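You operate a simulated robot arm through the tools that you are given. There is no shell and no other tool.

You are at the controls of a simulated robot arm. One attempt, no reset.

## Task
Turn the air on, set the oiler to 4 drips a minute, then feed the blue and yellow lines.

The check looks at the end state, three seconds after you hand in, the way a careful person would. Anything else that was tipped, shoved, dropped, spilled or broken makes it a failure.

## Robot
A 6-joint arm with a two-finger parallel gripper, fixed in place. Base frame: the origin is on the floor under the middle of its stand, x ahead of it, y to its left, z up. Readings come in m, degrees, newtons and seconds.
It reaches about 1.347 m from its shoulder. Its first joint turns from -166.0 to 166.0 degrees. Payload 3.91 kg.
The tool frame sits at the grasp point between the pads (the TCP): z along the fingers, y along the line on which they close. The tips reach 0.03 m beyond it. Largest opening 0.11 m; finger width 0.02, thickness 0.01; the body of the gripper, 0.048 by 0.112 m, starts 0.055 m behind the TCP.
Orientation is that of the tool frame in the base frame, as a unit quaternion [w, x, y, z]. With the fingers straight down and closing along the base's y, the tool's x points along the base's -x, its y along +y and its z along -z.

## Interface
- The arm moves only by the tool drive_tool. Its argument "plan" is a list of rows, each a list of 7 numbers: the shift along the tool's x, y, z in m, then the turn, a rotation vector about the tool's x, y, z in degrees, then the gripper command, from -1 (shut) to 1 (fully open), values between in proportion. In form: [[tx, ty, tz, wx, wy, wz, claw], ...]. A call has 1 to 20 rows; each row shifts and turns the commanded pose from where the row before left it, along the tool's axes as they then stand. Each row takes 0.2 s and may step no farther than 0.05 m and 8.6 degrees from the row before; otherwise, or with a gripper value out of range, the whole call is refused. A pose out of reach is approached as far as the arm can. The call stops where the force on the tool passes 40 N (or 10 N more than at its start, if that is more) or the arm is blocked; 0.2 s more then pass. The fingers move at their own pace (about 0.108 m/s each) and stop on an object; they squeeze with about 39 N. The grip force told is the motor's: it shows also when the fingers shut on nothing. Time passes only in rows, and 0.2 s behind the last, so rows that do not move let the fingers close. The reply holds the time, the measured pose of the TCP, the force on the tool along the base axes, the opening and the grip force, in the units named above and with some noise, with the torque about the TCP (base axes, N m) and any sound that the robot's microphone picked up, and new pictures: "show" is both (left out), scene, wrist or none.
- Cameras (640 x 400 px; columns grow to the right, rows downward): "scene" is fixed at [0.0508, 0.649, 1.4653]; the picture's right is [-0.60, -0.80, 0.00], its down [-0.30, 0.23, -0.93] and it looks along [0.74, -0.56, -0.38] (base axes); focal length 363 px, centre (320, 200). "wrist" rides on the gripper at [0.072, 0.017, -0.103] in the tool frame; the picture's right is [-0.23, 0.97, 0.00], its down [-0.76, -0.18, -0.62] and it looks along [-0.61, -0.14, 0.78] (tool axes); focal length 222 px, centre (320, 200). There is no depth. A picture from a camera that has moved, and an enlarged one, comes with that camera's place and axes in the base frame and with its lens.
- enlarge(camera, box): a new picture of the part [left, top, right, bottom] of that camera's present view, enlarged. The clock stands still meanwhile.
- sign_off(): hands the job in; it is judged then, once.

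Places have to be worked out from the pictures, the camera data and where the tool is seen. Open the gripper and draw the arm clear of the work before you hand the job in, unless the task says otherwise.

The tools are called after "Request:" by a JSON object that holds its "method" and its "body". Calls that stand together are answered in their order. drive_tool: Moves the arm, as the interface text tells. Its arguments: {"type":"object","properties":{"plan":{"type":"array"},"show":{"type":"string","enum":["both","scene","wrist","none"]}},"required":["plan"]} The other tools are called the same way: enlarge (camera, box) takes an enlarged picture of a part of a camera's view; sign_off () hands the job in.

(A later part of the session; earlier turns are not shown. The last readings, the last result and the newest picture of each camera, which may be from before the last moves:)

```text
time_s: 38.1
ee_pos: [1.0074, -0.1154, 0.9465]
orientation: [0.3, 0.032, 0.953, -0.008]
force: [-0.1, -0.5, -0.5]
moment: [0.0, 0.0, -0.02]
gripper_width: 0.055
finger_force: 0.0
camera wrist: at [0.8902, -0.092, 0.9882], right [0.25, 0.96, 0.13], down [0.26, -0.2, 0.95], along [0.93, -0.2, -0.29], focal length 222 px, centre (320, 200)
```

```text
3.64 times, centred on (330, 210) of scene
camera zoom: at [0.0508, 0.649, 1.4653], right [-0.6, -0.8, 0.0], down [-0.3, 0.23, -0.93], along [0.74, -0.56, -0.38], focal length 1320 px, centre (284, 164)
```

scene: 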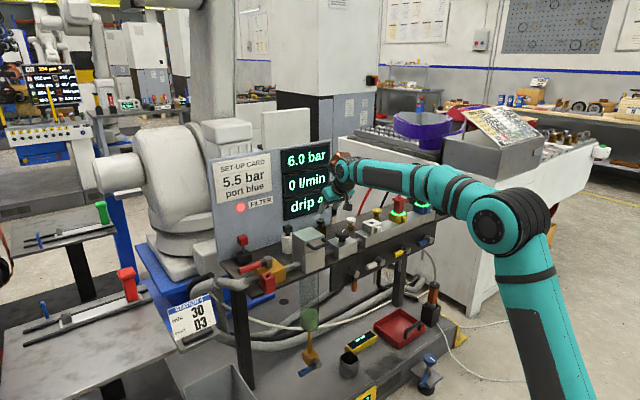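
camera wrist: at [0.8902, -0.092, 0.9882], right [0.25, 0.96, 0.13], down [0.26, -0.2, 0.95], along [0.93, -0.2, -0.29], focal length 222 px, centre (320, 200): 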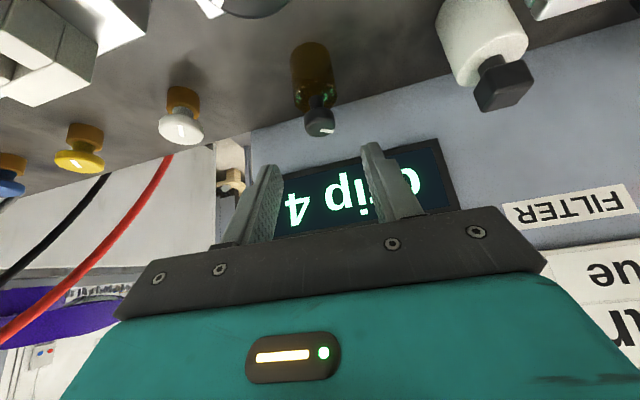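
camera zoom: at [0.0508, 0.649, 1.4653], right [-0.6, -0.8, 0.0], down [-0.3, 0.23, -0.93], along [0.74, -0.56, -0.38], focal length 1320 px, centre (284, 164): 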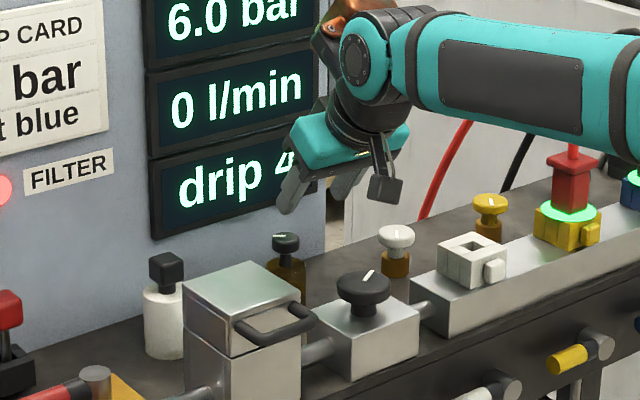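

The display reads drip 4. Now I'll retreat upward and back, and go look at the front levers for the blue and yellow lines.

Request:
{"method": "drive_tool", "body": {"plan": [[-0.019, 0, -0.0274, 0, 0, 0, 0], [-0.019, 0, -0.0274, 0, 0, 0, 0], [-0.019, 0, -0.0274, -2.28, 0, -3.28, 0], [0.0402, -0.0215, -0.01, 0, 0, 0, -1], [0.0402, -0.0215, -0.01, 0, 0, 0, -1], [0.0402, -0.0215, -0.01, 0, 0, 0, -1], [0.0402, -0.0215, -0.01, 0, 0, 0, -1], [0.0402, -0.0215, -0.01, 0, 0, 0, -1], [0.0402, -0.0215, -0.01, 0, 0, 0, -1], [0.0402, -0.0215, -0.01, 0, 0, 0, -1], [0.0402, -0.0215, -0.01, 0, 0, 0, -1], [0.0402, -0.0215, -0.01, 0, 0, 0, -1], [0.0402, -0.0215, -0.01, 0, 0, 0, -1], [0, 0, 0, 0, -5, 0, -1], [0, 0, 0, 0, -5, 0, -1], [0, 0, 0, 0, 0, 0, -1]]}}

Request:
{"method": "enlarge", "body": {"camera": "wrist", "box": [200, 60, 420, 210]}}

Request:
{"method": "enlarge", "body": {"camera": "scene", "box": [200, 130, 350, 265]}}

```text
time_s: 41.5
ee_pos: [0.6212, -0.3323, 0.8955]
orientation: [0.382, -0.001, 0.924, 0.001]
force: [0.6, -0.6, 0.8]
moment: [-0.01, 0.0, 0.0]
gripper_width: 0.0
finger_force: 37.5
camera wrist: at [0.4967, -0.3169, 0.9174], right [0.16, 0.97, 0.16], down [0.1, -0.18, 0.98], along [0.98, -0.14, -0.12], focal length 222 px, centre (320, 200)
```

scene: 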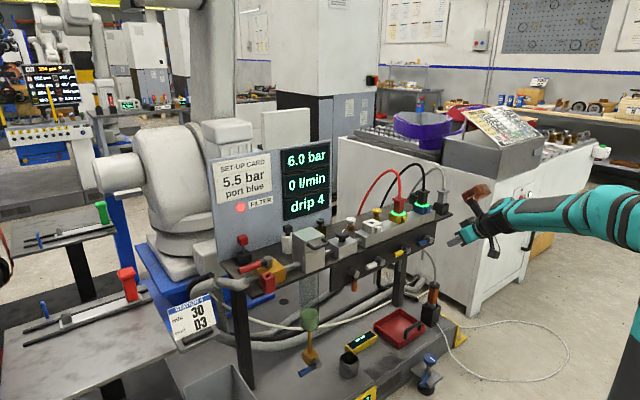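
wrist: 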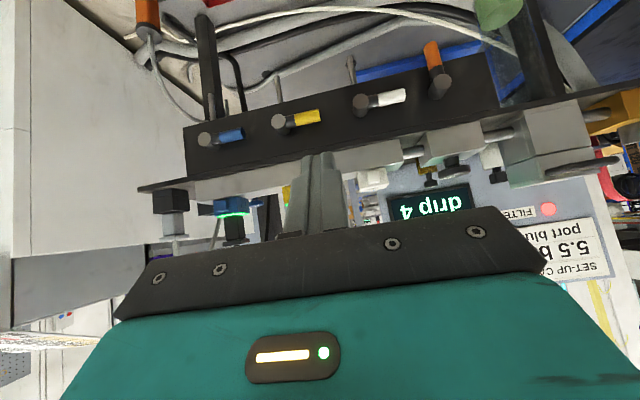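

```text
2.67 times, centred on (310, 135) of wrist
camera zoom: at [0.4967, -0.3169, 0.9174], right [0.16, 0.97, 0.16], down [0.1, -0.18, 0.98], along [0.98, -0.14, -0.12], focal length 592 px, centre (347, 373)
```

zoom: 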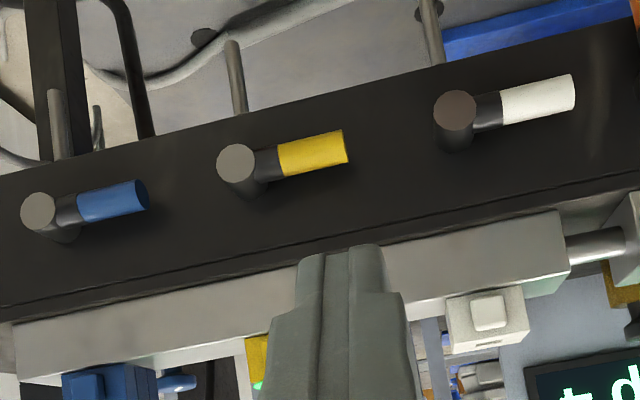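

```text
2.96 times, centred on (275, 198) of scene
camera zoom: at [0.0508, 0.649, 1.4653], right [-0.6, -0.8, 0.0], down [-0.3, 0.23, -0.93], along [0.74, -0.56, -0.38], focal length 1075 px, centre (453, 207)
```

zoom: 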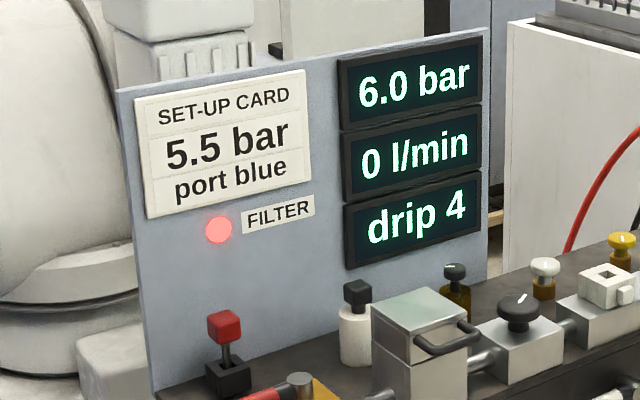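

The view puts the yellow lever's pivot at about (0.875, -0.424, 0.711) and the blue one's at (0.875, -0.577, 0.711), each with a handle about 78 mm long pointing +y. I'll level the fingers forward and move to a staging point above the yellow handle, still 6 cm short of it.

Request:
{"method": "drive_tool", "body": {"plan": [[0, 0, 0, 0, -8.4, 0, -1], [0, 0, 0, 0, -8.4, 0, -1], [0, 0, 0, 0, -8.4, 0, -1], [0, 0, 0, 0, -8.4, 0, -1], [0, 0, 0, 0, -8.4, 0, -1], [0.0271, -0.0056, 0.0373, 0, 0, 0, -1], [0.0271, -0.0056, 0.0373, 0, 0, 0, -1], [0.0271, -0.0056, 0.0373, 0, 0, 0, -1], [0.0271, -0.0056, 0.0373, 0, 0, 0, -1], [0.0271, -0.0056, 0.0373, 0, 0, 0, -1], [0, 0, 0, 0, 0, 0, -1]]}}

Request:
{"method": "enlarge", "body": {"camera": "wrist", "box": [200, 90, 440, 240]}}

Request:
{"method": "enlarge", "body": {"camera": "scene", "box": [350, 190, 480, 290]}}

```text
time_s: 44.0
ee_pos: [0.801, -0.3586, 0.7503]
orientation: [0.689, -0.001, 0.725, 0.003]
force: [-0.2, 0.1, 1.0]
moment: [-0.04, -0.01, 0.02]
gripper_width: 0.0
finger_force: 37.1
camera wrist: at [0.6947, -0.3438, 0.6827], right [0.01, 0.97, 0.23], down [-0.58, -0.18, 0.79], along [0.81, -0.14, 0.56], focal length 222 px, centre (320, 200)
```

scene: 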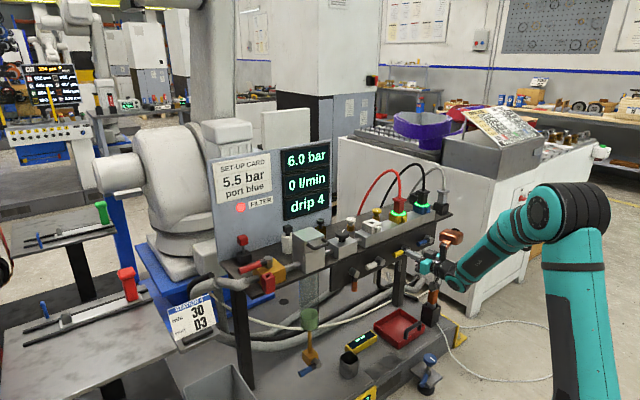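
wrist: 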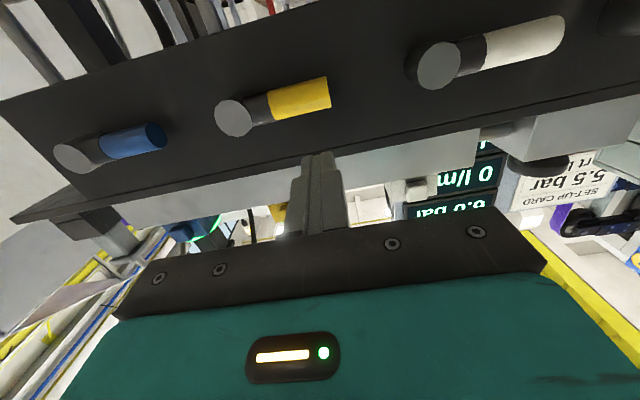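

```text
2.67 times, centred on (320, 165) of wrist
camera zoom: at [0.6947, -0.3438, 0.6827], right [0.01, 0.97, 0.23], down [-0.58, -0.18, 0.79], along [0.81, -0.14, 0.56], focal length 592 px, centre (320, 293)
```

zoom: 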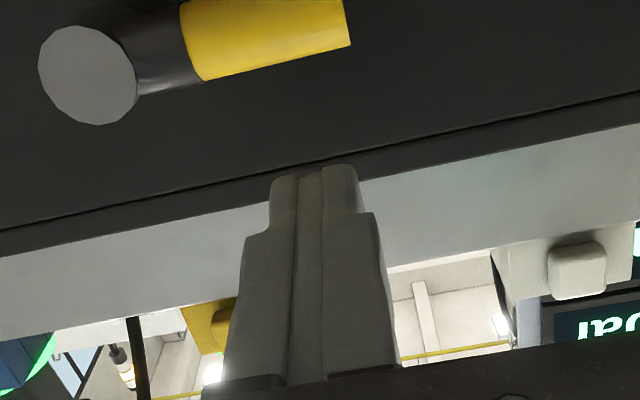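

```text
4.00 times, centred on (415, 240) of scene
camera zoom: at [0.0508, 0.649, 1.4653], right [-0.6, -0.8, 0.0], down [-0.3, 0.23, -0.93], along [0.74, -0.56, -0.38], focal length 1452 px, centre (-60, 40)
```

zoom: 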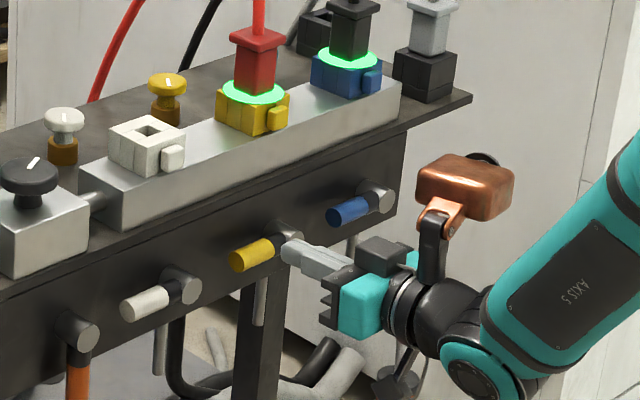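

The closed fingers are level, 15 mm above the yellow handle and pointing at the plate. I'll advance so the tips overlap the handle, then press down gently near its end to test whether it opens downward.

Request:
{"method": "drive_tool", "body": {"plan": [[0.0069, -0.0007, 0.0307, 0, 0, 0, -1], [0.003, -0.0007, 0.0307, 0, 0, 0, -1], [0.006, 0.002, 0, 0, 0, 0, -1], [0.007, 0.002, 0, 0, 0, 0, -1], [0.007, 0, 0, 0, 0, 0, -1], [0, 0, 0, 0, 0, 0, -1]]}}

Request:
{"method": "enlarge", "body": {"camera": "scene", "box": [350, 190, 480, 290]}}

```text
time_s: 45.4
ee_pos: [0.8611, -0.3572, 0.7174]
orientation: [0.688, -0.001, 0.726, 0.003]
force: [0.7, -0.8, -0.9]
moment: [-0.02, -0.01, 0.02]
gripper_width: 0.0
finger_force: 37.4
camera wrist: at [0.7537, -0.3405, 0.6497], right [0.01, 0.97, 0.23], down [-0.58, -0.18, 0.79], along [0.81, -0.14, 0.56], focal length 222 px, centre (320, 200)
```

scene: 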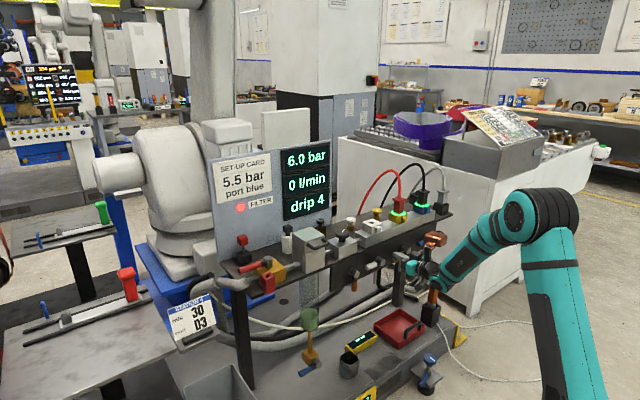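
wrist: 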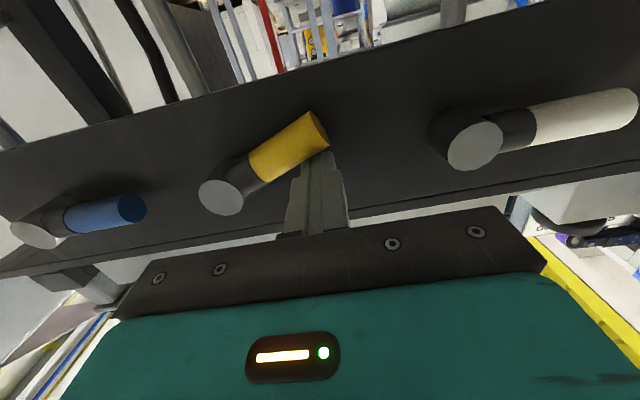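

```text
4.00 times, centred on (415, 240) of scene
camera zoom: at [0.0508, 0.649, 1.4653], right [-0.6, -0.8, 0.0], down [-0.3, 0.23, -0.93], along [0.74, -0.56, -0.38], focal length 1452 px, centre (-60, 40)
```

zoom: 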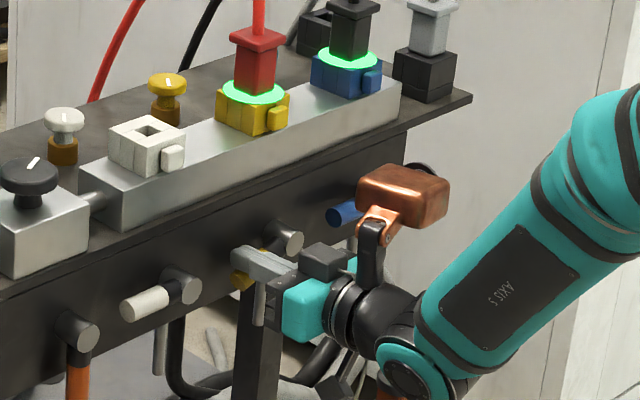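

The yellow lever swings down freely. I'll follow its arc to vertical.

Request:
{"method": "drive_tool", "body": {"plan": [[0.013, -0.0008, 0.0007, 0, 0, 0, -1], [0.015, -0.0058, 0.0007, 0, 0, 0, -1], [0.0133, -0.0098, 0.0006, 0, 0, 0, -1], [0.0102, -0.0134, 0.0005, 0, 0, 0, -1], [0.0069, -0.016, 0.0003, 0, 0, 0, -1], [0, -0.003, 0, 0, 0, 0, -1], [0, 0, 0, 0, 0, 0, -1]]}}

Request:
{"method": "enlarge", "body": {"camera": "scene", "box": [270, 130, 480, 290]}}

```text
time_s: 47.0
ee_pos: [0.8606, -0.4017, 0.6609]
orientation: [0.688, -0.003, 0.726, 0.003]
force: [-0.8, 43.8, 5.7]
moment: [-0.23, -0.11, 0.79]
gripper_width: 0.0
finger_force: 37.5
stopped in row 7: the force on the tool passed its limit at 42 N (the readings are from after the stop); the commanded pose is now the measured one
camera wrist: at [0.7541, -0.3869, 0.5923], right [0.0, 0.97, 0.23], down [-0.58, -0.18, 0.79], along [0.81, -0.13, 0.56], focal length 222 px, centre (320, 200)
```

scene: 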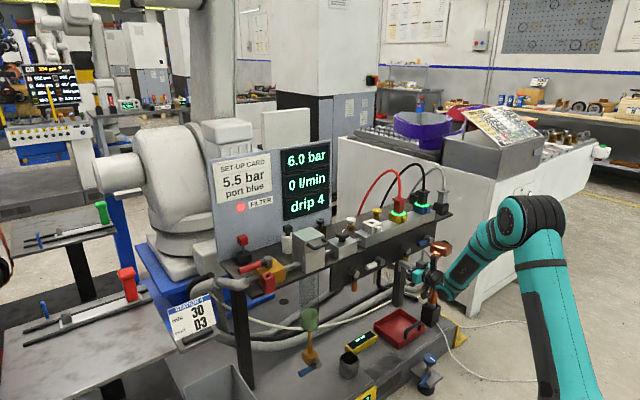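
wrist: 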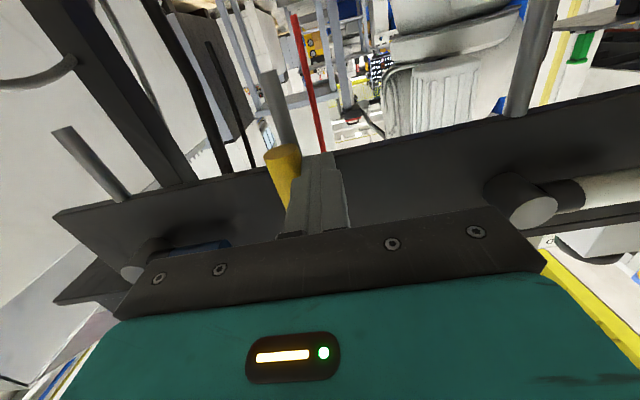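

```text
2.50 times, centred on (375, 210) of scene
camera zoom: at [0.0508, 0.649, 1.4653], right [-0.6, -0.8, 0.0], down [-0.3, 0.23, -0.93], along [0.74, -0.56, -0.38], focal length 907 px, centre (182, 175)
```

zoom: 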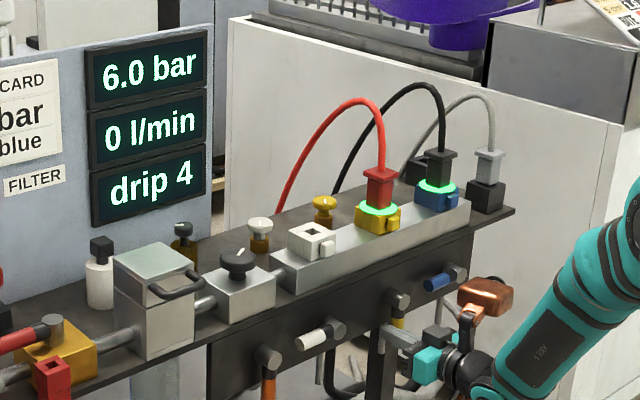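

The yellow lever is vertical and against its stop. I'll back out, rise and move over above the blue handle.

Request:
{"method": "drive_tool", "body": {"plan": [[0, 0.015, 0, 0, 0, 0, -1], [0, 0, -0.04, 0, 0, 0, -1], [0, 0, -0.022, 0, 0, 0, -1], [-0.0223, -0.032, 0, 0, 0, 0, -1], [-0.0223, -0.032, 0, 0, 0, 0, -1], [-0.0223, -0.032, 0, 0, 0, 0, -1], [-0.0223, -0.032, 0, 0, 0, 0, -1], [0, 0, 0, 0, 0, 0, -1]]}}

Request:
{"method": "enlarge", "body": {"camera": "scene", "box": [270, 130, 480, 290]}}

Request:
{"method": "enlarge", "body": {"camera": "wrist", "box": [180, 50, 440, 210]}}

```text
time_s: 48.8
ee_pos: [0.803, -0.5194, 0.7517]
orientation: [0.688, -0.001, 0.726, 0.003]
force: [0.3, 0.4, 0.9]
moment: [-0.01, 0.01, -0.04]
gripper_width: 0.0
finger_force: 37.8
camera wrist: at [0.6965, -0.504, 0.6841], right [0.01, 0.97, 0.23], down [-0.58, -0.18, 0.79], along [0.81, -0.14, 0.56], focal length 222 px, centre (320, 200)
```

scene: 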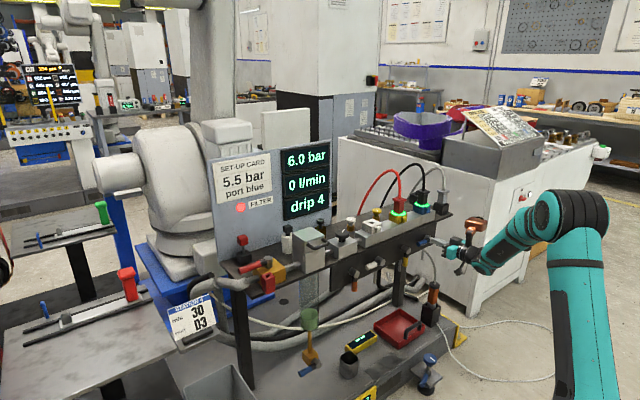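
wrist: 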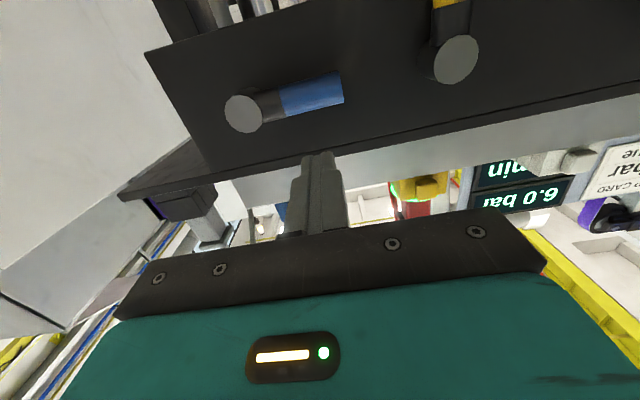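

```text
2.50 times, centred on (375, 210) of scene
camera zoom: at [0.0508, 0.649, 1.4653], right [-0.6, -0.8, 0.0], down [-0.3, 0.23, -0.93], along [0.74, -0.56, -0.38], focal length 907 px, centre (182, 175)
```

zoom: 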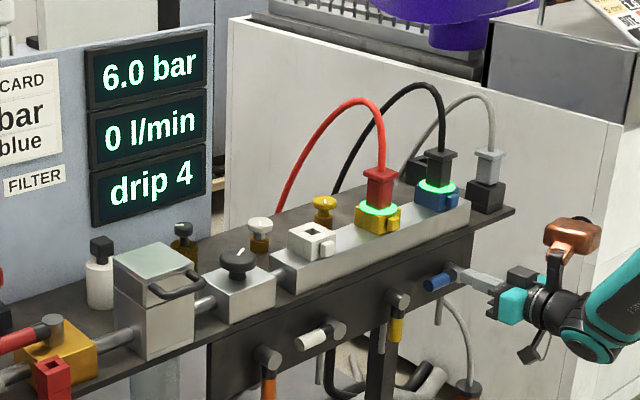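

```text
2.46 times, centred on (310, 130) of wrist
camera zoom: at [0.6965, -0.504, 0.6841], right [0.01, 0.97, 0.23], down [-0.58, -0.18, 0.79], along [0.81, -0.14, 0.56], focal length 547 px, centre (345, 372)
```

zoom: 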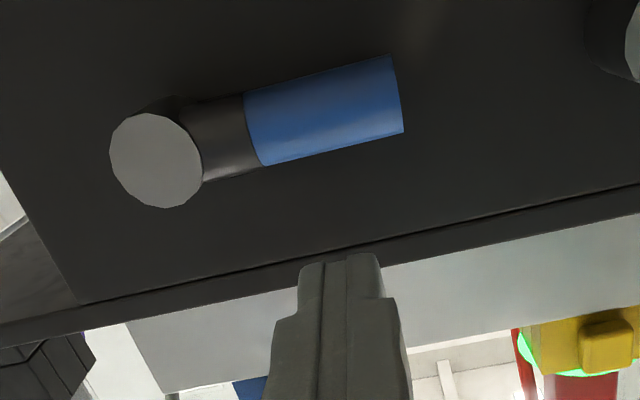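

The yellow lever is vertical beside its pipe stub. The blue pivot is at (y -0.576, z 0.714), so I'll advance above its handle and sweep it down the same way.

Request:
{"method": "drive_tool", "body": {"plan": [[0.0069, 0.003, 0.029, 0, 0, 0, -1], [0.005, 0.003, 0.03, 0, 0, 0, -1], [0.01, 0.003, 0.0005, 0, 0, 0, -1], [0.01, 0.003, 0.0005, 0, 0, 0, -1], [0.0155, -0.002, 0.0007, 0, 0, 0, -1], [0.015, -0.0058, 0.0007, 0, 0, 0, -1], [0.0133, -0.0098, 0.0006, 0, 0, 0, -1], [0.0102, -0.0134, 0.0005, 0, 0, 0, -1], [0.0069, -0.016, 0.0003, 0, 0, 0, -1], [0, -0.002, 0, 0, 0, 0, -1], [0, 0, 0, 0, 0, 0, -1]]}}

Request:
{"method": "enlarge", "body": {"camera": "scene", "box": [270, 130, 480, 290]}}

```text
time_s: 51.0
ee_pos: [0.8626, -0.552, 0.6578]
orientation: [0.688, -0.003, 0.725, 0.004]
force: [-12.9, 37.3, 9.6]
moment: [-0.26, -0.2, 0.55]
gripper_width: 0.0
finger_force: 37.3
stopped in row 11: the force on the tool passed its limit at 42 N (the readings are from after the stop); the commanded pose is now the measured one
camera wrist: at [0.755, -0.5368, 0.5886], right [0.0, 0.97, 0.23], down [-0.58, -0.18, 0.79], along [0.81, -0.13, 0.57], focal length 222 px, centre (320, 200)
```

scene: 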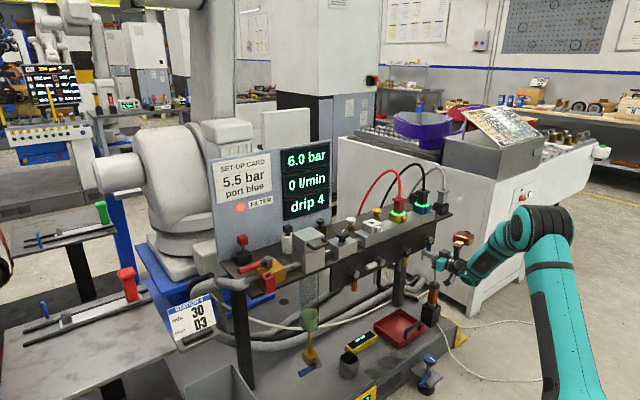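
wrist: 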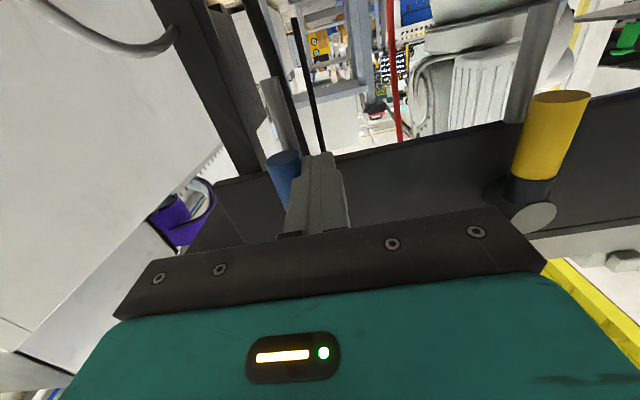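

```text
2.50 times, centred on (375, 210) of scene
camera zoom: at [0.0508, 0.649, 1.4653], right [-0.6, -0.8, 0.0], down [-0.3, 0.23, -0.93], along [0.74, -0.56, -0.38], focal length 907 px, centre (182, 175)
```

zoom: 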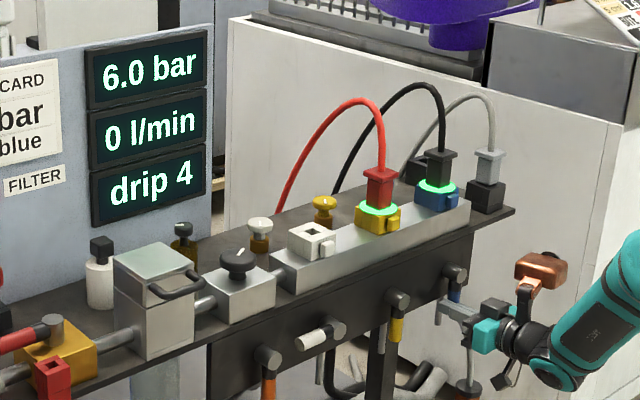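

Both levers are down against their stops; the readout shows 6.0 bar, 0 l/min, drip 4. I'll withdraw the hand and rise to inspect the throttle knobs and the rest of the rig.

Request:
{"method": "drive_tool", "body": {"plan": [[0, 0.015, 0, 0, 0, 0, -1], [0, 0, -0.05, 0, 0, 0, -1], [0, 0, -0.05, 0, 0, 0, -1], [0, 0, -0.05, 0, 0, 0, -1], [-0.02, 0, -0.045, 0, 0, 0, -1], [-0.045, 0, 0, 0, 0, 0, -1], [-0.045, 0, 0, 0, 0, 0, -1], [-0.045, 0, 0, 0, 0, 0, -1], [-0.045, 0, 0, 0, 0, 0, -1], [-0.045, 0, 0, 0, 0, 0, -1], [-0.045, 0, 0, 0, 0, 0, -1], [-0.045, 0, 0, 0, 0, 0, -1], [-0.045, 0, 0, 0, 8.4, 0, 0], [0, 0, 0, 0, 8.4, 0, 1], [0, 0, 0, 0, 8.4, 0, 1], [0, 0, 0, 0, 8.4, 0, 1], [0, 0, 0, 0, 8.4, 0, 1], [0, 0, 0, 0, 8.4, 0, 1], [0, 0, 0, 0, 8.4, 0, 1], [0, 0, 0, 0, 0, 0, 1]]}}

Request:
{"method": "enlarge", "body": {"camera": "wrist", "box": [180, 50, 440, 210]}}

Request:
{"method": "enlarge", "body": {"camera": "scene", "box": [270, 130, 480, 290]}}

```text
time_s: 55.2
ee_pos: [0.6865, -0.5409, 1.0442]
orientation: [0.243, -0.003, 0.97, 0.001]
force: [0.6, 0.6, -0.4]
moment: [-0.01, -0.02, -0.05]
gripper_width: 0.11
finger_force: 0.0
camera wrist: at [0.5741, -0.5268, 1.1012], right [0.19, 0.97, 0.11], down [0.38, -0.18, 0.91], along [0.9, -0.14, -0.4], focal length 222 px, centre (320, 200)
```

scene: 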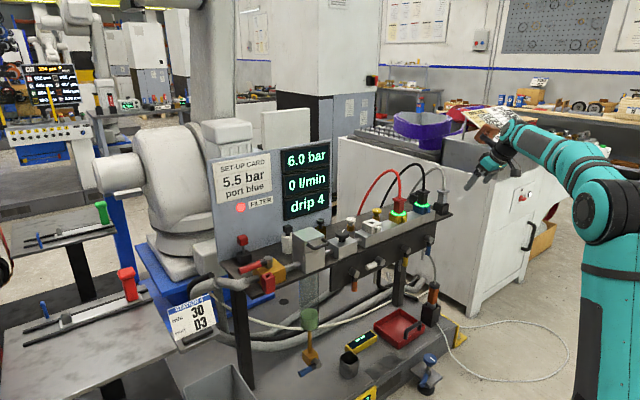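
wrist: 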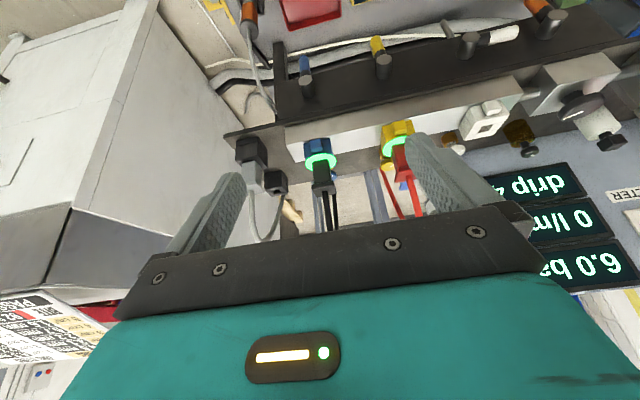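

```text
2.46 times, centred on (310, 130) of wrist
camera zoom: at [0.5741, -0.5268, 1.1012], right [0.19, 0.97, 0.11], down [0.38, -0.18, 0.91], along [0.9, -0.14, -0.4], focal length 547 px, centre (345, 372)
```

zoom: 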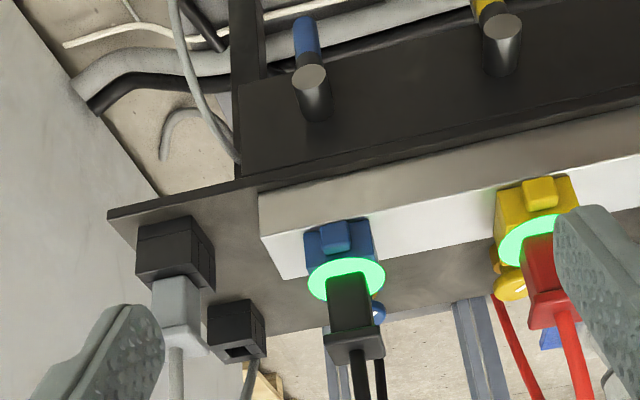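

```text
2.50 times, centred on (375, 210) of scene
camera zoom: at [0.0508, 0.649, 1.4653], right [-0.6, -0.8, 0.0], down [-0.3, 0.23, -0.93], along [0.74, -0.56, -0.38], focal length 907 px, centre (182, 175)
```

zoom: 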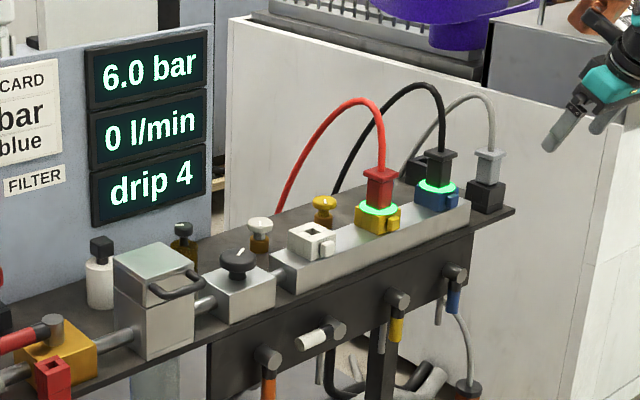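

Both line levers hang vertically and both port rings are green. I'll get a top view of the white, yellow and blue throttle knobs to read their pointers.

Request:
{"method": "drive_tool", "body": {"plan": [[-0.0314, 0.0317, -0.0021, 0, 0, 0, 1], [-0.0314, 0.0317, -0.0021, 0, 0, 0, 1], [-0.0314, 0.0317, -0.0021, 0, 0, 0, 1], [-0.0314, 0.0317, -0.0021, 0, 0, 0, 1], [-0.0314, 0.0317, -0.0021, 0, 0, 0, 1], [-0.0314, 0.0317, -0.0021, 0, 0, 0, 1], [0, 0, 0, 0, 8, 0, 1], [0, 0, 0, 0, 8, 0, 1], [0, 0, 0, 0, 0, 0, 1]]}}

Request:
{"method": "enlarge", "body": {"camera": "wrist", "box": [150, 80, 400, 230]}}

Request:
{"method": "enlarge", "body": {"camera": "wrist", "box": [250, 80, 450, 210]}}

```text
time_s: 57.2
ee_pos: [0.8453, -0.3513, 1.1459]
orientation: [0.105, -0.004, 0.994, 0.001]
force: [0.0, 0.1, 0.4]
moment: [-0.02, 0.01, 0.01]
gripper_width: 0.11
finger_force: 0.0
camera wrist: at [0.7532, -0.3359, 1.2302], right [0.22, 0.98, 0.05], down [0.62, -0.18, 0.77], along [0.76, -0.14, -0.64], focal length 222 px, centre (320, 200)
```

scene: 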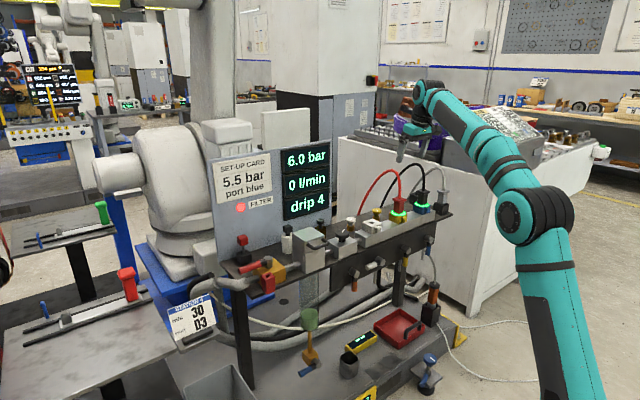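
wrist: 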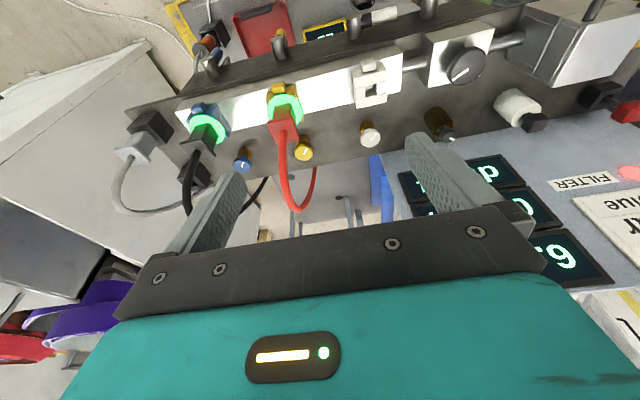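

```text
2.56 times, centred on (275, 155) of wrist
camera zoom: at [0.7532, -0.3359, 1.2302], right [0.22, 0.98, 0.05], down [0.62, -0.18, 0.77], along [0.76, -0.14, -0.64], focal length 569 px, centre (435, 315)
```

zoom: 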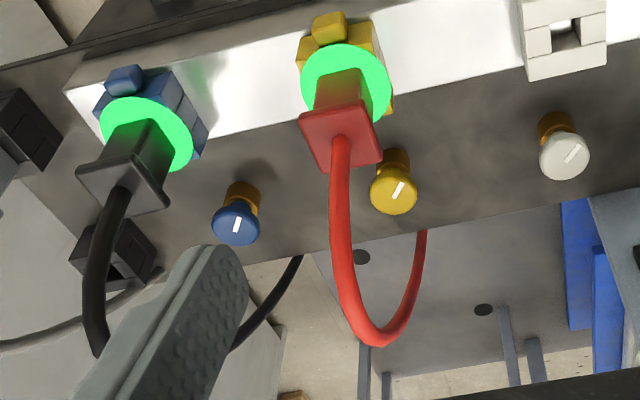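

```text
3.08 times, centred on (350, 145) of wrist
camera zoom: at [0.7532, -0.3359, 1.2302], right [0.22, 0.98, 0.05], down [0.62, -0.18, 0.77], along [0.76, -0.14, -0.64], focal length 684 px, centre (228, 369)
```

zoom: 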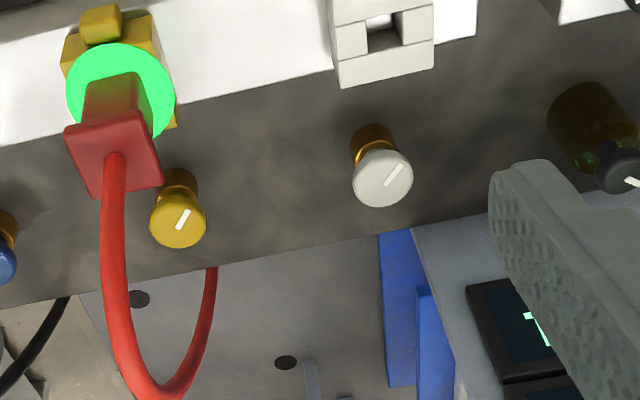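

All three throttle pointers stand at the same position the oiler had at first, and flow is still 0 l/min although both lines are open. I'll inspect the orange lever and the pipework from the front, at low height.

Request:
{"method": "drive_tool", "body": {"plan": [[0.0393, 0.02125, 0.0044, 0, 0, 0, 1], [0.0393, 0.02125, 0.0044, 0, 0, 0, 1], [0.0393, 0.02125, 0.0044, 0, 0, 0, 1], [0.0393, 0.02125, 0.0044, 0, 0, 0, 1], [0.0393, 0.02125, 0.0044, 0, 0, 0, 1], [0.0393, 0.02125, 0.0044, 0, 0, 0, 1], [0.0393, 0.02125, 0.0044, 0, 0, 0, 1], [0.0393, 0.02125, 0.0044, 0, 0, 0, 1], [0, 0, 0, 0, -8, 0, 1], [0, 0, 0, 0, -8, 0, 1], [0, 0, 0, 0, -8, 0, 1], [0, 0, 0, 0, -8, 0, 1], [0, 0, 0, 0, -8, 0, 1], [0, 0, 0, 0, -8, 0, 1], [0.0361, 0, 0.0208, 0, 0, 0, 1], [0.0361, 0, 0.0208, 0, 0, 0, 1], [0.0361, 0, 0.0208, 0, 0, 0, 1], [0.0361, 0, 0.0208, 0, 0, 0, 1], [0.0361, 0, 0.0208, 0, 0, 0, 1], [0.0361, 0, 0.0208, 0, 0, 0, 1]]}}

Request:
{"method": "enlarge", "body": {"camera": "wrist", "box": [180, 40, 440, 210]}}

Request:
{"method": "enlarge", "body": {"camera": "scene", "box": [320, 310, 400, 370]}}

```text
time_s: 61.5
ee_pos: [0.5447, -0.1818, 0.7972]
orientation: [0.501, -0.002, 0.865, 0.002]
force: [0.3, 0.3, 0.3]
moment: [-0.03, 0.03, 0.0]
gripper_width: 0.1101
finger_force: 0.2
camera wrist: at [0.4182, -0.1673, 0.7834], right [0.11, 0.97, 0.2], down [-0.16, -0.18, 0.97], along [0.98, -0.14, 0.14], focal length 222 px, centre (320, 200)
```

scene: 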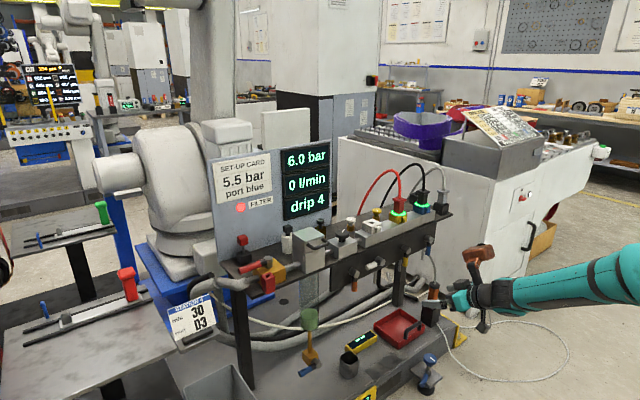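
wrist: 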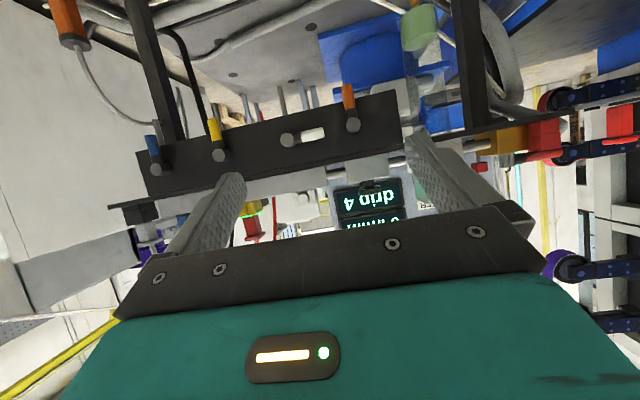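

```text
2.35 times, centred on (310, 125) of wrist
camera zoom: at [0.4182, -0.1673, 0.7834], right [0.11, 0.97, 0.2], down [-0.16, -0.18, 0.97], along [0.98, -0.14, 0.14], focal length 523 px, centre (344, 376)
```

zoom: 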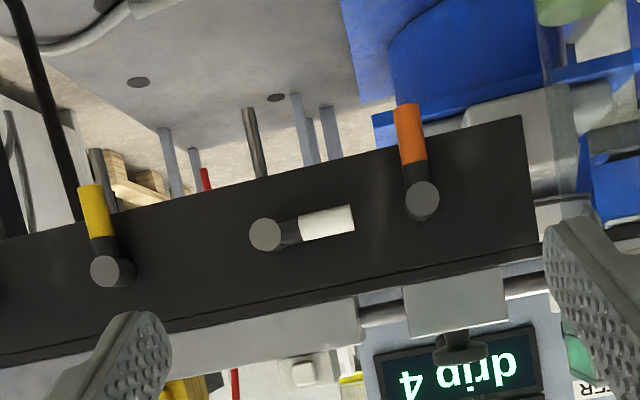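

```text
6.67 times, centred on (360, 340) of scene
camera zoom: at [0.0508, 0.649, 1.4653], right [-0.6, -0.8, 0.0], down [-0.3, 0.23, -0.93], along [0.74, -0.56, -0.38], focal length 2420 px, centre (53, -733)
```

zoom: 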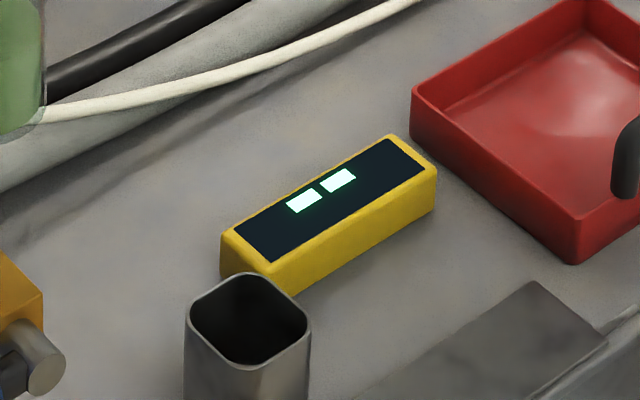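

The orange valve has no outlet stub and sits as it was; nothing leaks (0 l/min at a steady 6.0 bar). I'll go back above the oiler for a careful top-down check of its pointer against the untouched throttle pointers.

Request:
{"method": "drive_tool", "body": {"plan": [[-0.0396, 0, -0.0229, 0, 0, 0, 1], [-0.0396, 0, -0.0229, 0, 0, 0, 1], [-0.0396, 0, -0.0229, 0, 0, 0, 1], [-0.0396, 0, -0.0229, 0, 0, 0, 1], [-0.0396, 0, -0.0229, 0, 0, 0, 1], [-0.0396, 0, -0.0229, 0, 0, 0, 1], [-0.0396, 0, -0.0229, 0, 0, 0, 1], [0, 0, 0, 0, 8.58, 0, 1], [0, 0, 0, 0, 8.58, 0, 1], [0, 0, 0, 0, 8.58, 0, 1], [0, 0, 0, 0, 8.58, 0, 1], [0, 0, 0, 0, 8.58, 0, 1], [0, 0, 0, 0, 8.58, 0, 1], [0, 0, 0, 0, 8.58, 0, 1]], "show": "none"}}

Request:
{"method": "drive_tool", "body": {"plan": [[-0.0448, 0.0091, 0, 0, 0, 0, 1], [-0.0448, 0.0091, 0, 0, 0, 0, 1], [-0.0448, 0.0091, 0, 0, 0, 0, 1], [-0.0448, 0.0091, 0, 0, 0, 0, 1], [-0.0448, 0.0091, 0, 0, 0, 0, 1], [-0.0448, 0.0091, 0, 0, 0, 0, 1], [-0.0448, 0.0091, 0, 0, 0, 0, 1], [-0.0448, 0.0091, 0, 0, 0, 0, 1], [0, 0, 0, 0, 0, 0, 1]], "show": "both"}}

Request:
{"method": "enlarge", "body": {"camera": "wrist", "box": [250, 110, 400, 215]}}

Request:
{"method": "enlarge", "body": {"camera": "wrist", "box": [310, 140, 360, 195]}}

```text
time_s: 64.5
ee_pos: [0.5432, -0.1825, 1.115]
orientation: [0.0, -0.004, 1.0, 0.001]
force: [0.1, 0.5, 0.5]
moment: [0.0, -0.09, 0.04]
gripper_width: 0.1101
finger_force: 0.1
```

```text
time_s: 66.5
ee_pos: [0.9022, -0.1066, 1.1145]
orientation: [0.001, -0.003, 1.0, 0.002]
force: [0.0, 0.1, 0.3]
moment: [0.02, 0.02, -0.02]
gripper_width: 0.1103
finger_force: 0.1
camera wrist: at [0.831, -0.0918, 1.2175], right [0.22, 0.98, 0.0], down [0.76, -0.17, 0.62], along [0.61, -0.14, -0.78], focal length 222 px, centre (320, 200)
```

scene: 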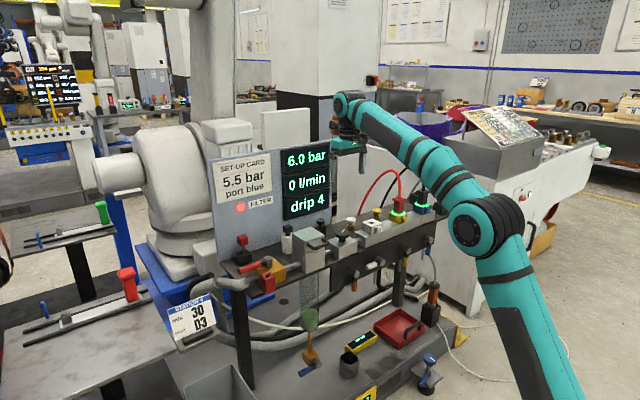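
wrist: 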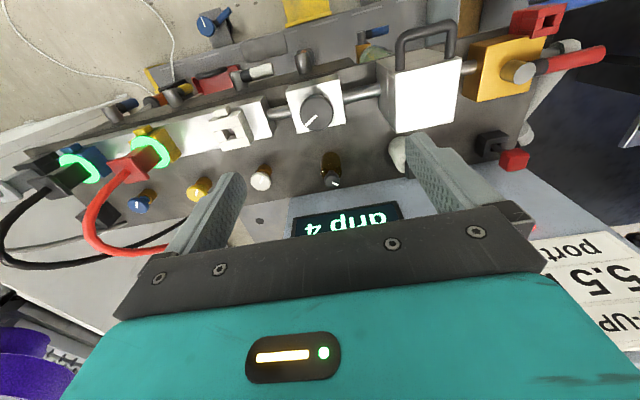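

```text
3.81 times, centred on (325, 162) of wrist
camera zoom: at [0.831, -0.0918, 1.2175], right [0.22, 0.98, 0.0], down [0.76, -0.17, 0.62], along [0.61, -0.14, -0.78], focal length 846 px, centre (301, 343)
```

zoom: 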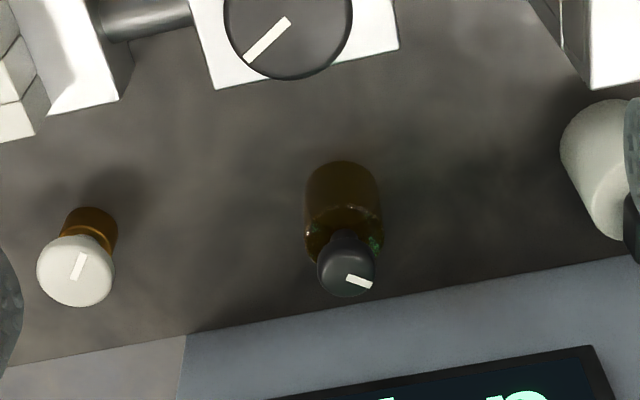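

```text
7.27 times, centred on (335, 168) of wrist
camera zoom: at [0.831, -0.0918, 1.2175], right [0.22, 0.98, 0.0], down [0.76, -0.17, 0.62], along [0.61, -0.14, -0.78], focal length 1615 px, centre (211, 436)
```

zoom: 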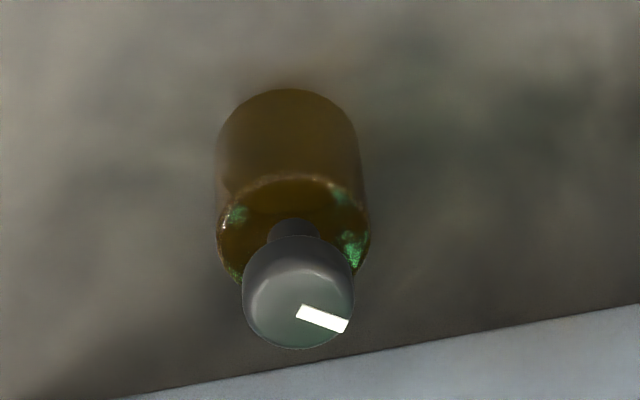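

The oiler pointer has turned about 97° and the display holds at drip 4; the throttles sit behind the plugs and hoses and are untouched. To be sure the oiler sits well inside the "4" band and not at its edge, I'll go back to the knob (35° lean, slight counter-clockwise yaw so the display stays visible) for a fine check.

Request:
{"method": "drive_tool", "body": {"plan": [[0, 0, 0, 0, -7, 0, 0], [0, 0, 0, 0, -7, 0, 0], [0, 0, 0, 0, -7, 0, 0], [0, 0, 0, 0, -7, 0, 0], [0, 0, 0, 0, -7, 0, 0], [0, 0, 0, -2.87, 0, -4.1, 0], [0, 0, 0, -2.87, 0, -4.1, 0], [0.0027, -0.0087, 0.0393, 0, 0, 0, 0], [0.0027, -0.0087, 0.0393, 0, 0, 0, 0], [0.0027, -0.0087, 0.0393, 0, 0, 0, 0], [0.0027, -0.0087, 0.0393, 0, 0, 0, 0], [0.0027, -0.0087, 0.0393, 0, 0, 0, 0], [0, 0, 0, 0, 0, 0, 0]]}}

Request:
{"method": "enlarge", "body": {"camera": "wrist", "box": [240, 90, 400, 215]}}

Request:
{"method": "enlarge", "body": {"camera": "scene", "box": [265, 155, 395, 265]}}

```text
time_s: 69.2
ee_pos: [1.0111, -0.1321, 0.9477]
orientation: [0.3, -0.086, 0.95, 0.028]
force: [-0.1, -0.1, -0.6]
moment: [-0.01, 0.02, 0.03]
gripper_width: 0.055
finger_force: 0.1
camera wrist: at [0.8912, -0.1384, 0.9901], right [0.01, 0.99, 0.13], down [0.29, -0.13, 0.95], along [0.96, 0.03, -0.29], focal length 222 px, centre (320, 200)
```

scene: 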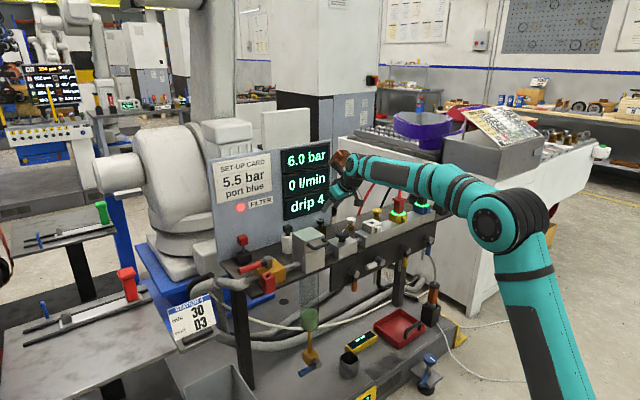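
wrist: 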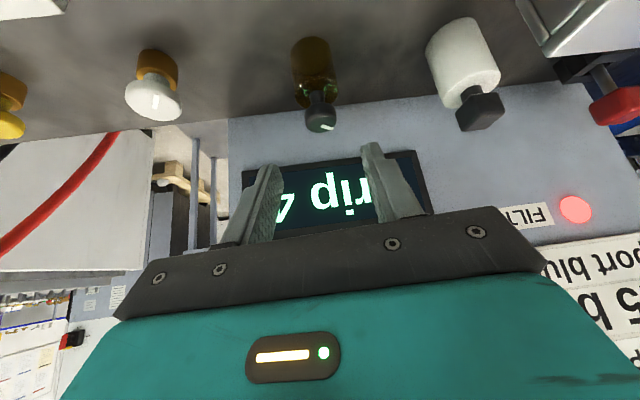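

```text
3.20 times, centred on (320, 152) of wrist
camera zoom: at [0.8912, -0.1384, 0.9901], right [0.01, 0.99, 0.13], down [0.29, -0.13, 0.95], along [0.96, 0.03, -0.29], focal length 711 px, centre (320, 352)
```

zoom: 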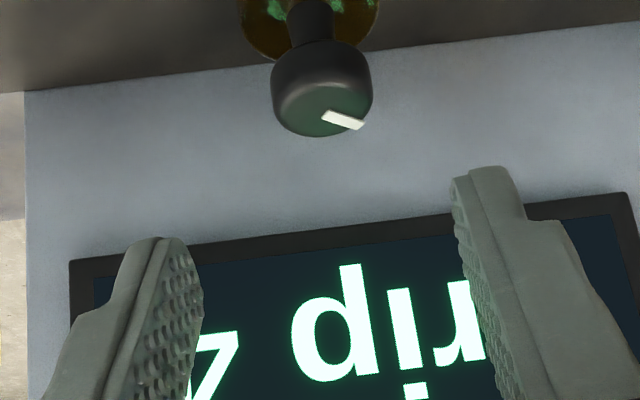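

```text
3.64 times, centred on (330, 210) of scene
camera zoom: at [0.0508, 0.649, 1.4653], right [-0.6, -0.8, 0.0], down [-0.3, 0.23, -0.93], along [0.74, -0.56, -0.38], focal length 1320 px, centre (284, 164)
```

zoom: 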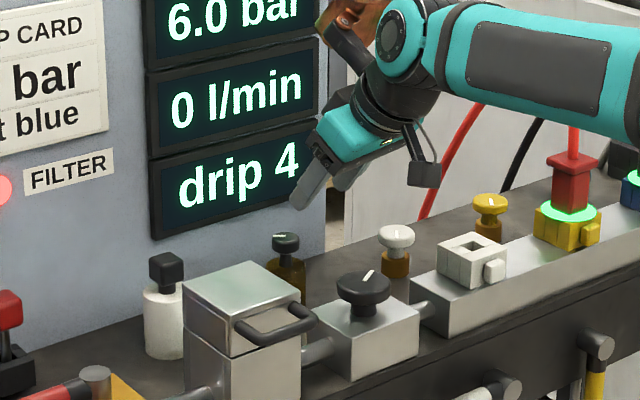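

Aligned within about 1 mm. I'll advance and grip, then turn back counter-clockwise 6° and read the display while holding.

Request:
{"method": "drive_tool", "body": {"plan": [[0.0015, 0.0005, 0.03, 0, 0, 0, 0], [0.001, 0.0005, 0.03, 0, 0, 0, 0], [0.001, 0, 0.03, 0, 0, 0, 0], [0, 0, 0, 0, 0, 0, -0.4], [0, 0, 0, 0, 0, 0, -1], [0, 0, 0, 0, 0, 0, -1], [0, -0.0008, 0, -3.44, 0, -4.92, -1], [0, 0, 0, 0, 0, 0, -1], [0, 0, 0, 0, 0, 0, -1]]}}

Request:
{"method": "enlarge", "body": {"camera": "scene", "box": [285, 175, 355, 235]}}

Request:
{"method": "enlarge", "body": {"camera": "wrist", "box": [240, 90, 400, 215]}}

```text
time_s: 71.2
ee_pos: [1.0576, -0.1231, 0.8727]
orientation: [0.3, -0.135, 0.943, 0.043]
force: [9.6, -11.3, 15.6]
moment: [-0.13, -0.32, -0.18]
gripper_width: 0.0297
finger_force: 44.8
camera wrist: at [0.9395, -0.142, 0.9155], right [-0.1, 0.99, 0.13], down [0.3, -0.1, 0.95], along [0.95, 0.13, -0.29], focal length 222 px, centre (320, 200)
```

scene: 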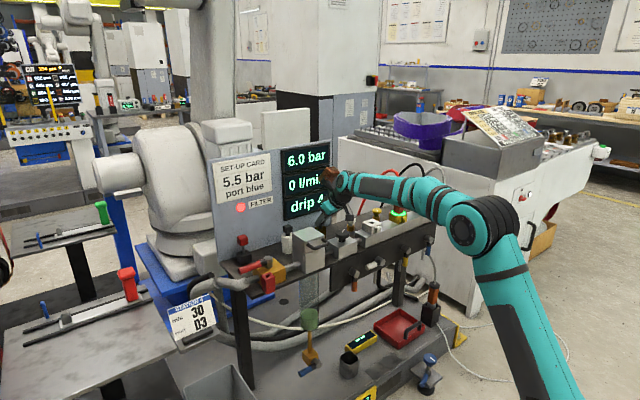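
wrist: 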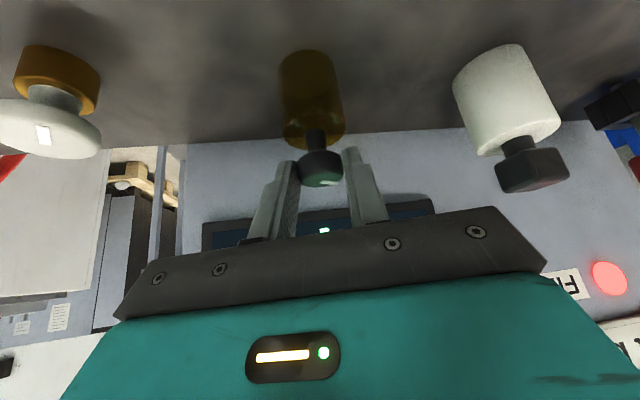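

```text
6.67 times, centred on (320, 205) of scene
camera zoom: at [0.0508, 0.649, 1.4653], right [-0.6, -0.8, 0.0], down [-0.3, 0.23, -0.93], along [0.74, -0.56, -0.38], focal length 2420 px, centre (320, 167)
```

zoom: 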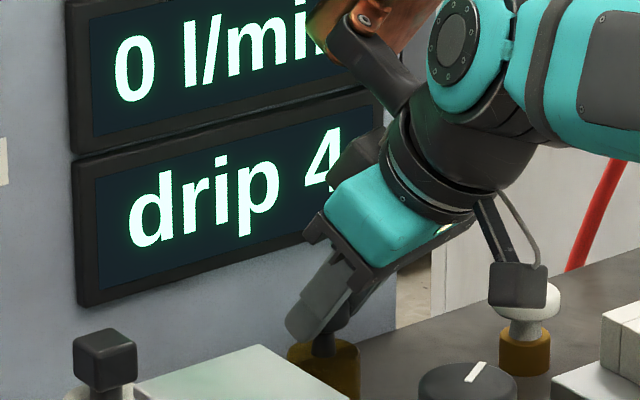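

```text
3.20 times, centred on (320, 152) of wrist
camera zoom: at [0.9395, -0.142, 0.9155], right [-0.1, 0.99, 0.13], down [0.3, -0.1, 0.95], along [0.95, 0.13, -0.29], focal length 711 px, centre (320, 352)
```

zoom: 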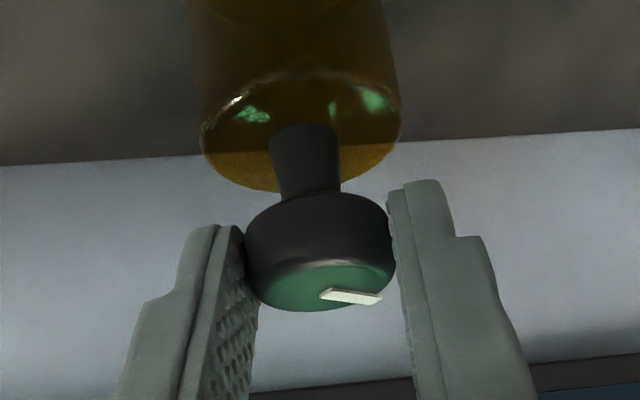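

Still 4, and the digit is readable while holding. I'll continue counter-clockwise in small steps to find where it drops to 3.

Request:
{"method": "drive_tool", "body": {"plan": [[0, -0.0008, 0, -3.44, 0, -4.92, -1], [0, 0, 0, 0, 0, 0, -1], [0, 0, 0, 0, 0, 0, -1]], "show": "scene"}}

Request:
{"method": "enlarge", "body": {"camera": "scene", "box": [285, 175, 355, 235]}}

```text
time_s: 72.0
ee_pos: [1.0589, -0.1252, 0.8733]
orientation: [0.298, -0.184, 0.935, 0.059]
force: [26.1, -17.4, 24.0]
moment: [-0.18, -0.91, -0.32]
gripper_width: 0.0297
finger_force: 44.9
```

scene: 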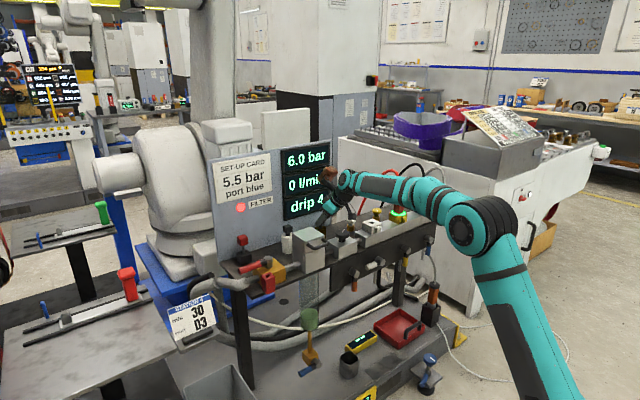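

```text
6.67 times, centred on (320, 205) of scene
camera zoom: at [0.0508, 0.649, 1.4653], right [-0.6, -0.8, 0.0], down [-0.3, 0.23, -0.93], along [0.74, -0.56, -0.38], focal length 2420 px, centre (320, 167)
```

zoom: 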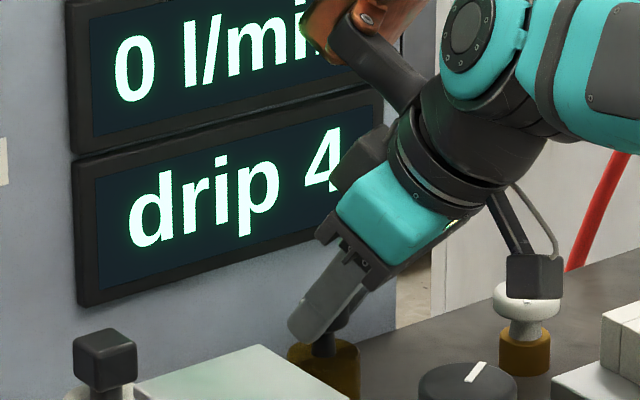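

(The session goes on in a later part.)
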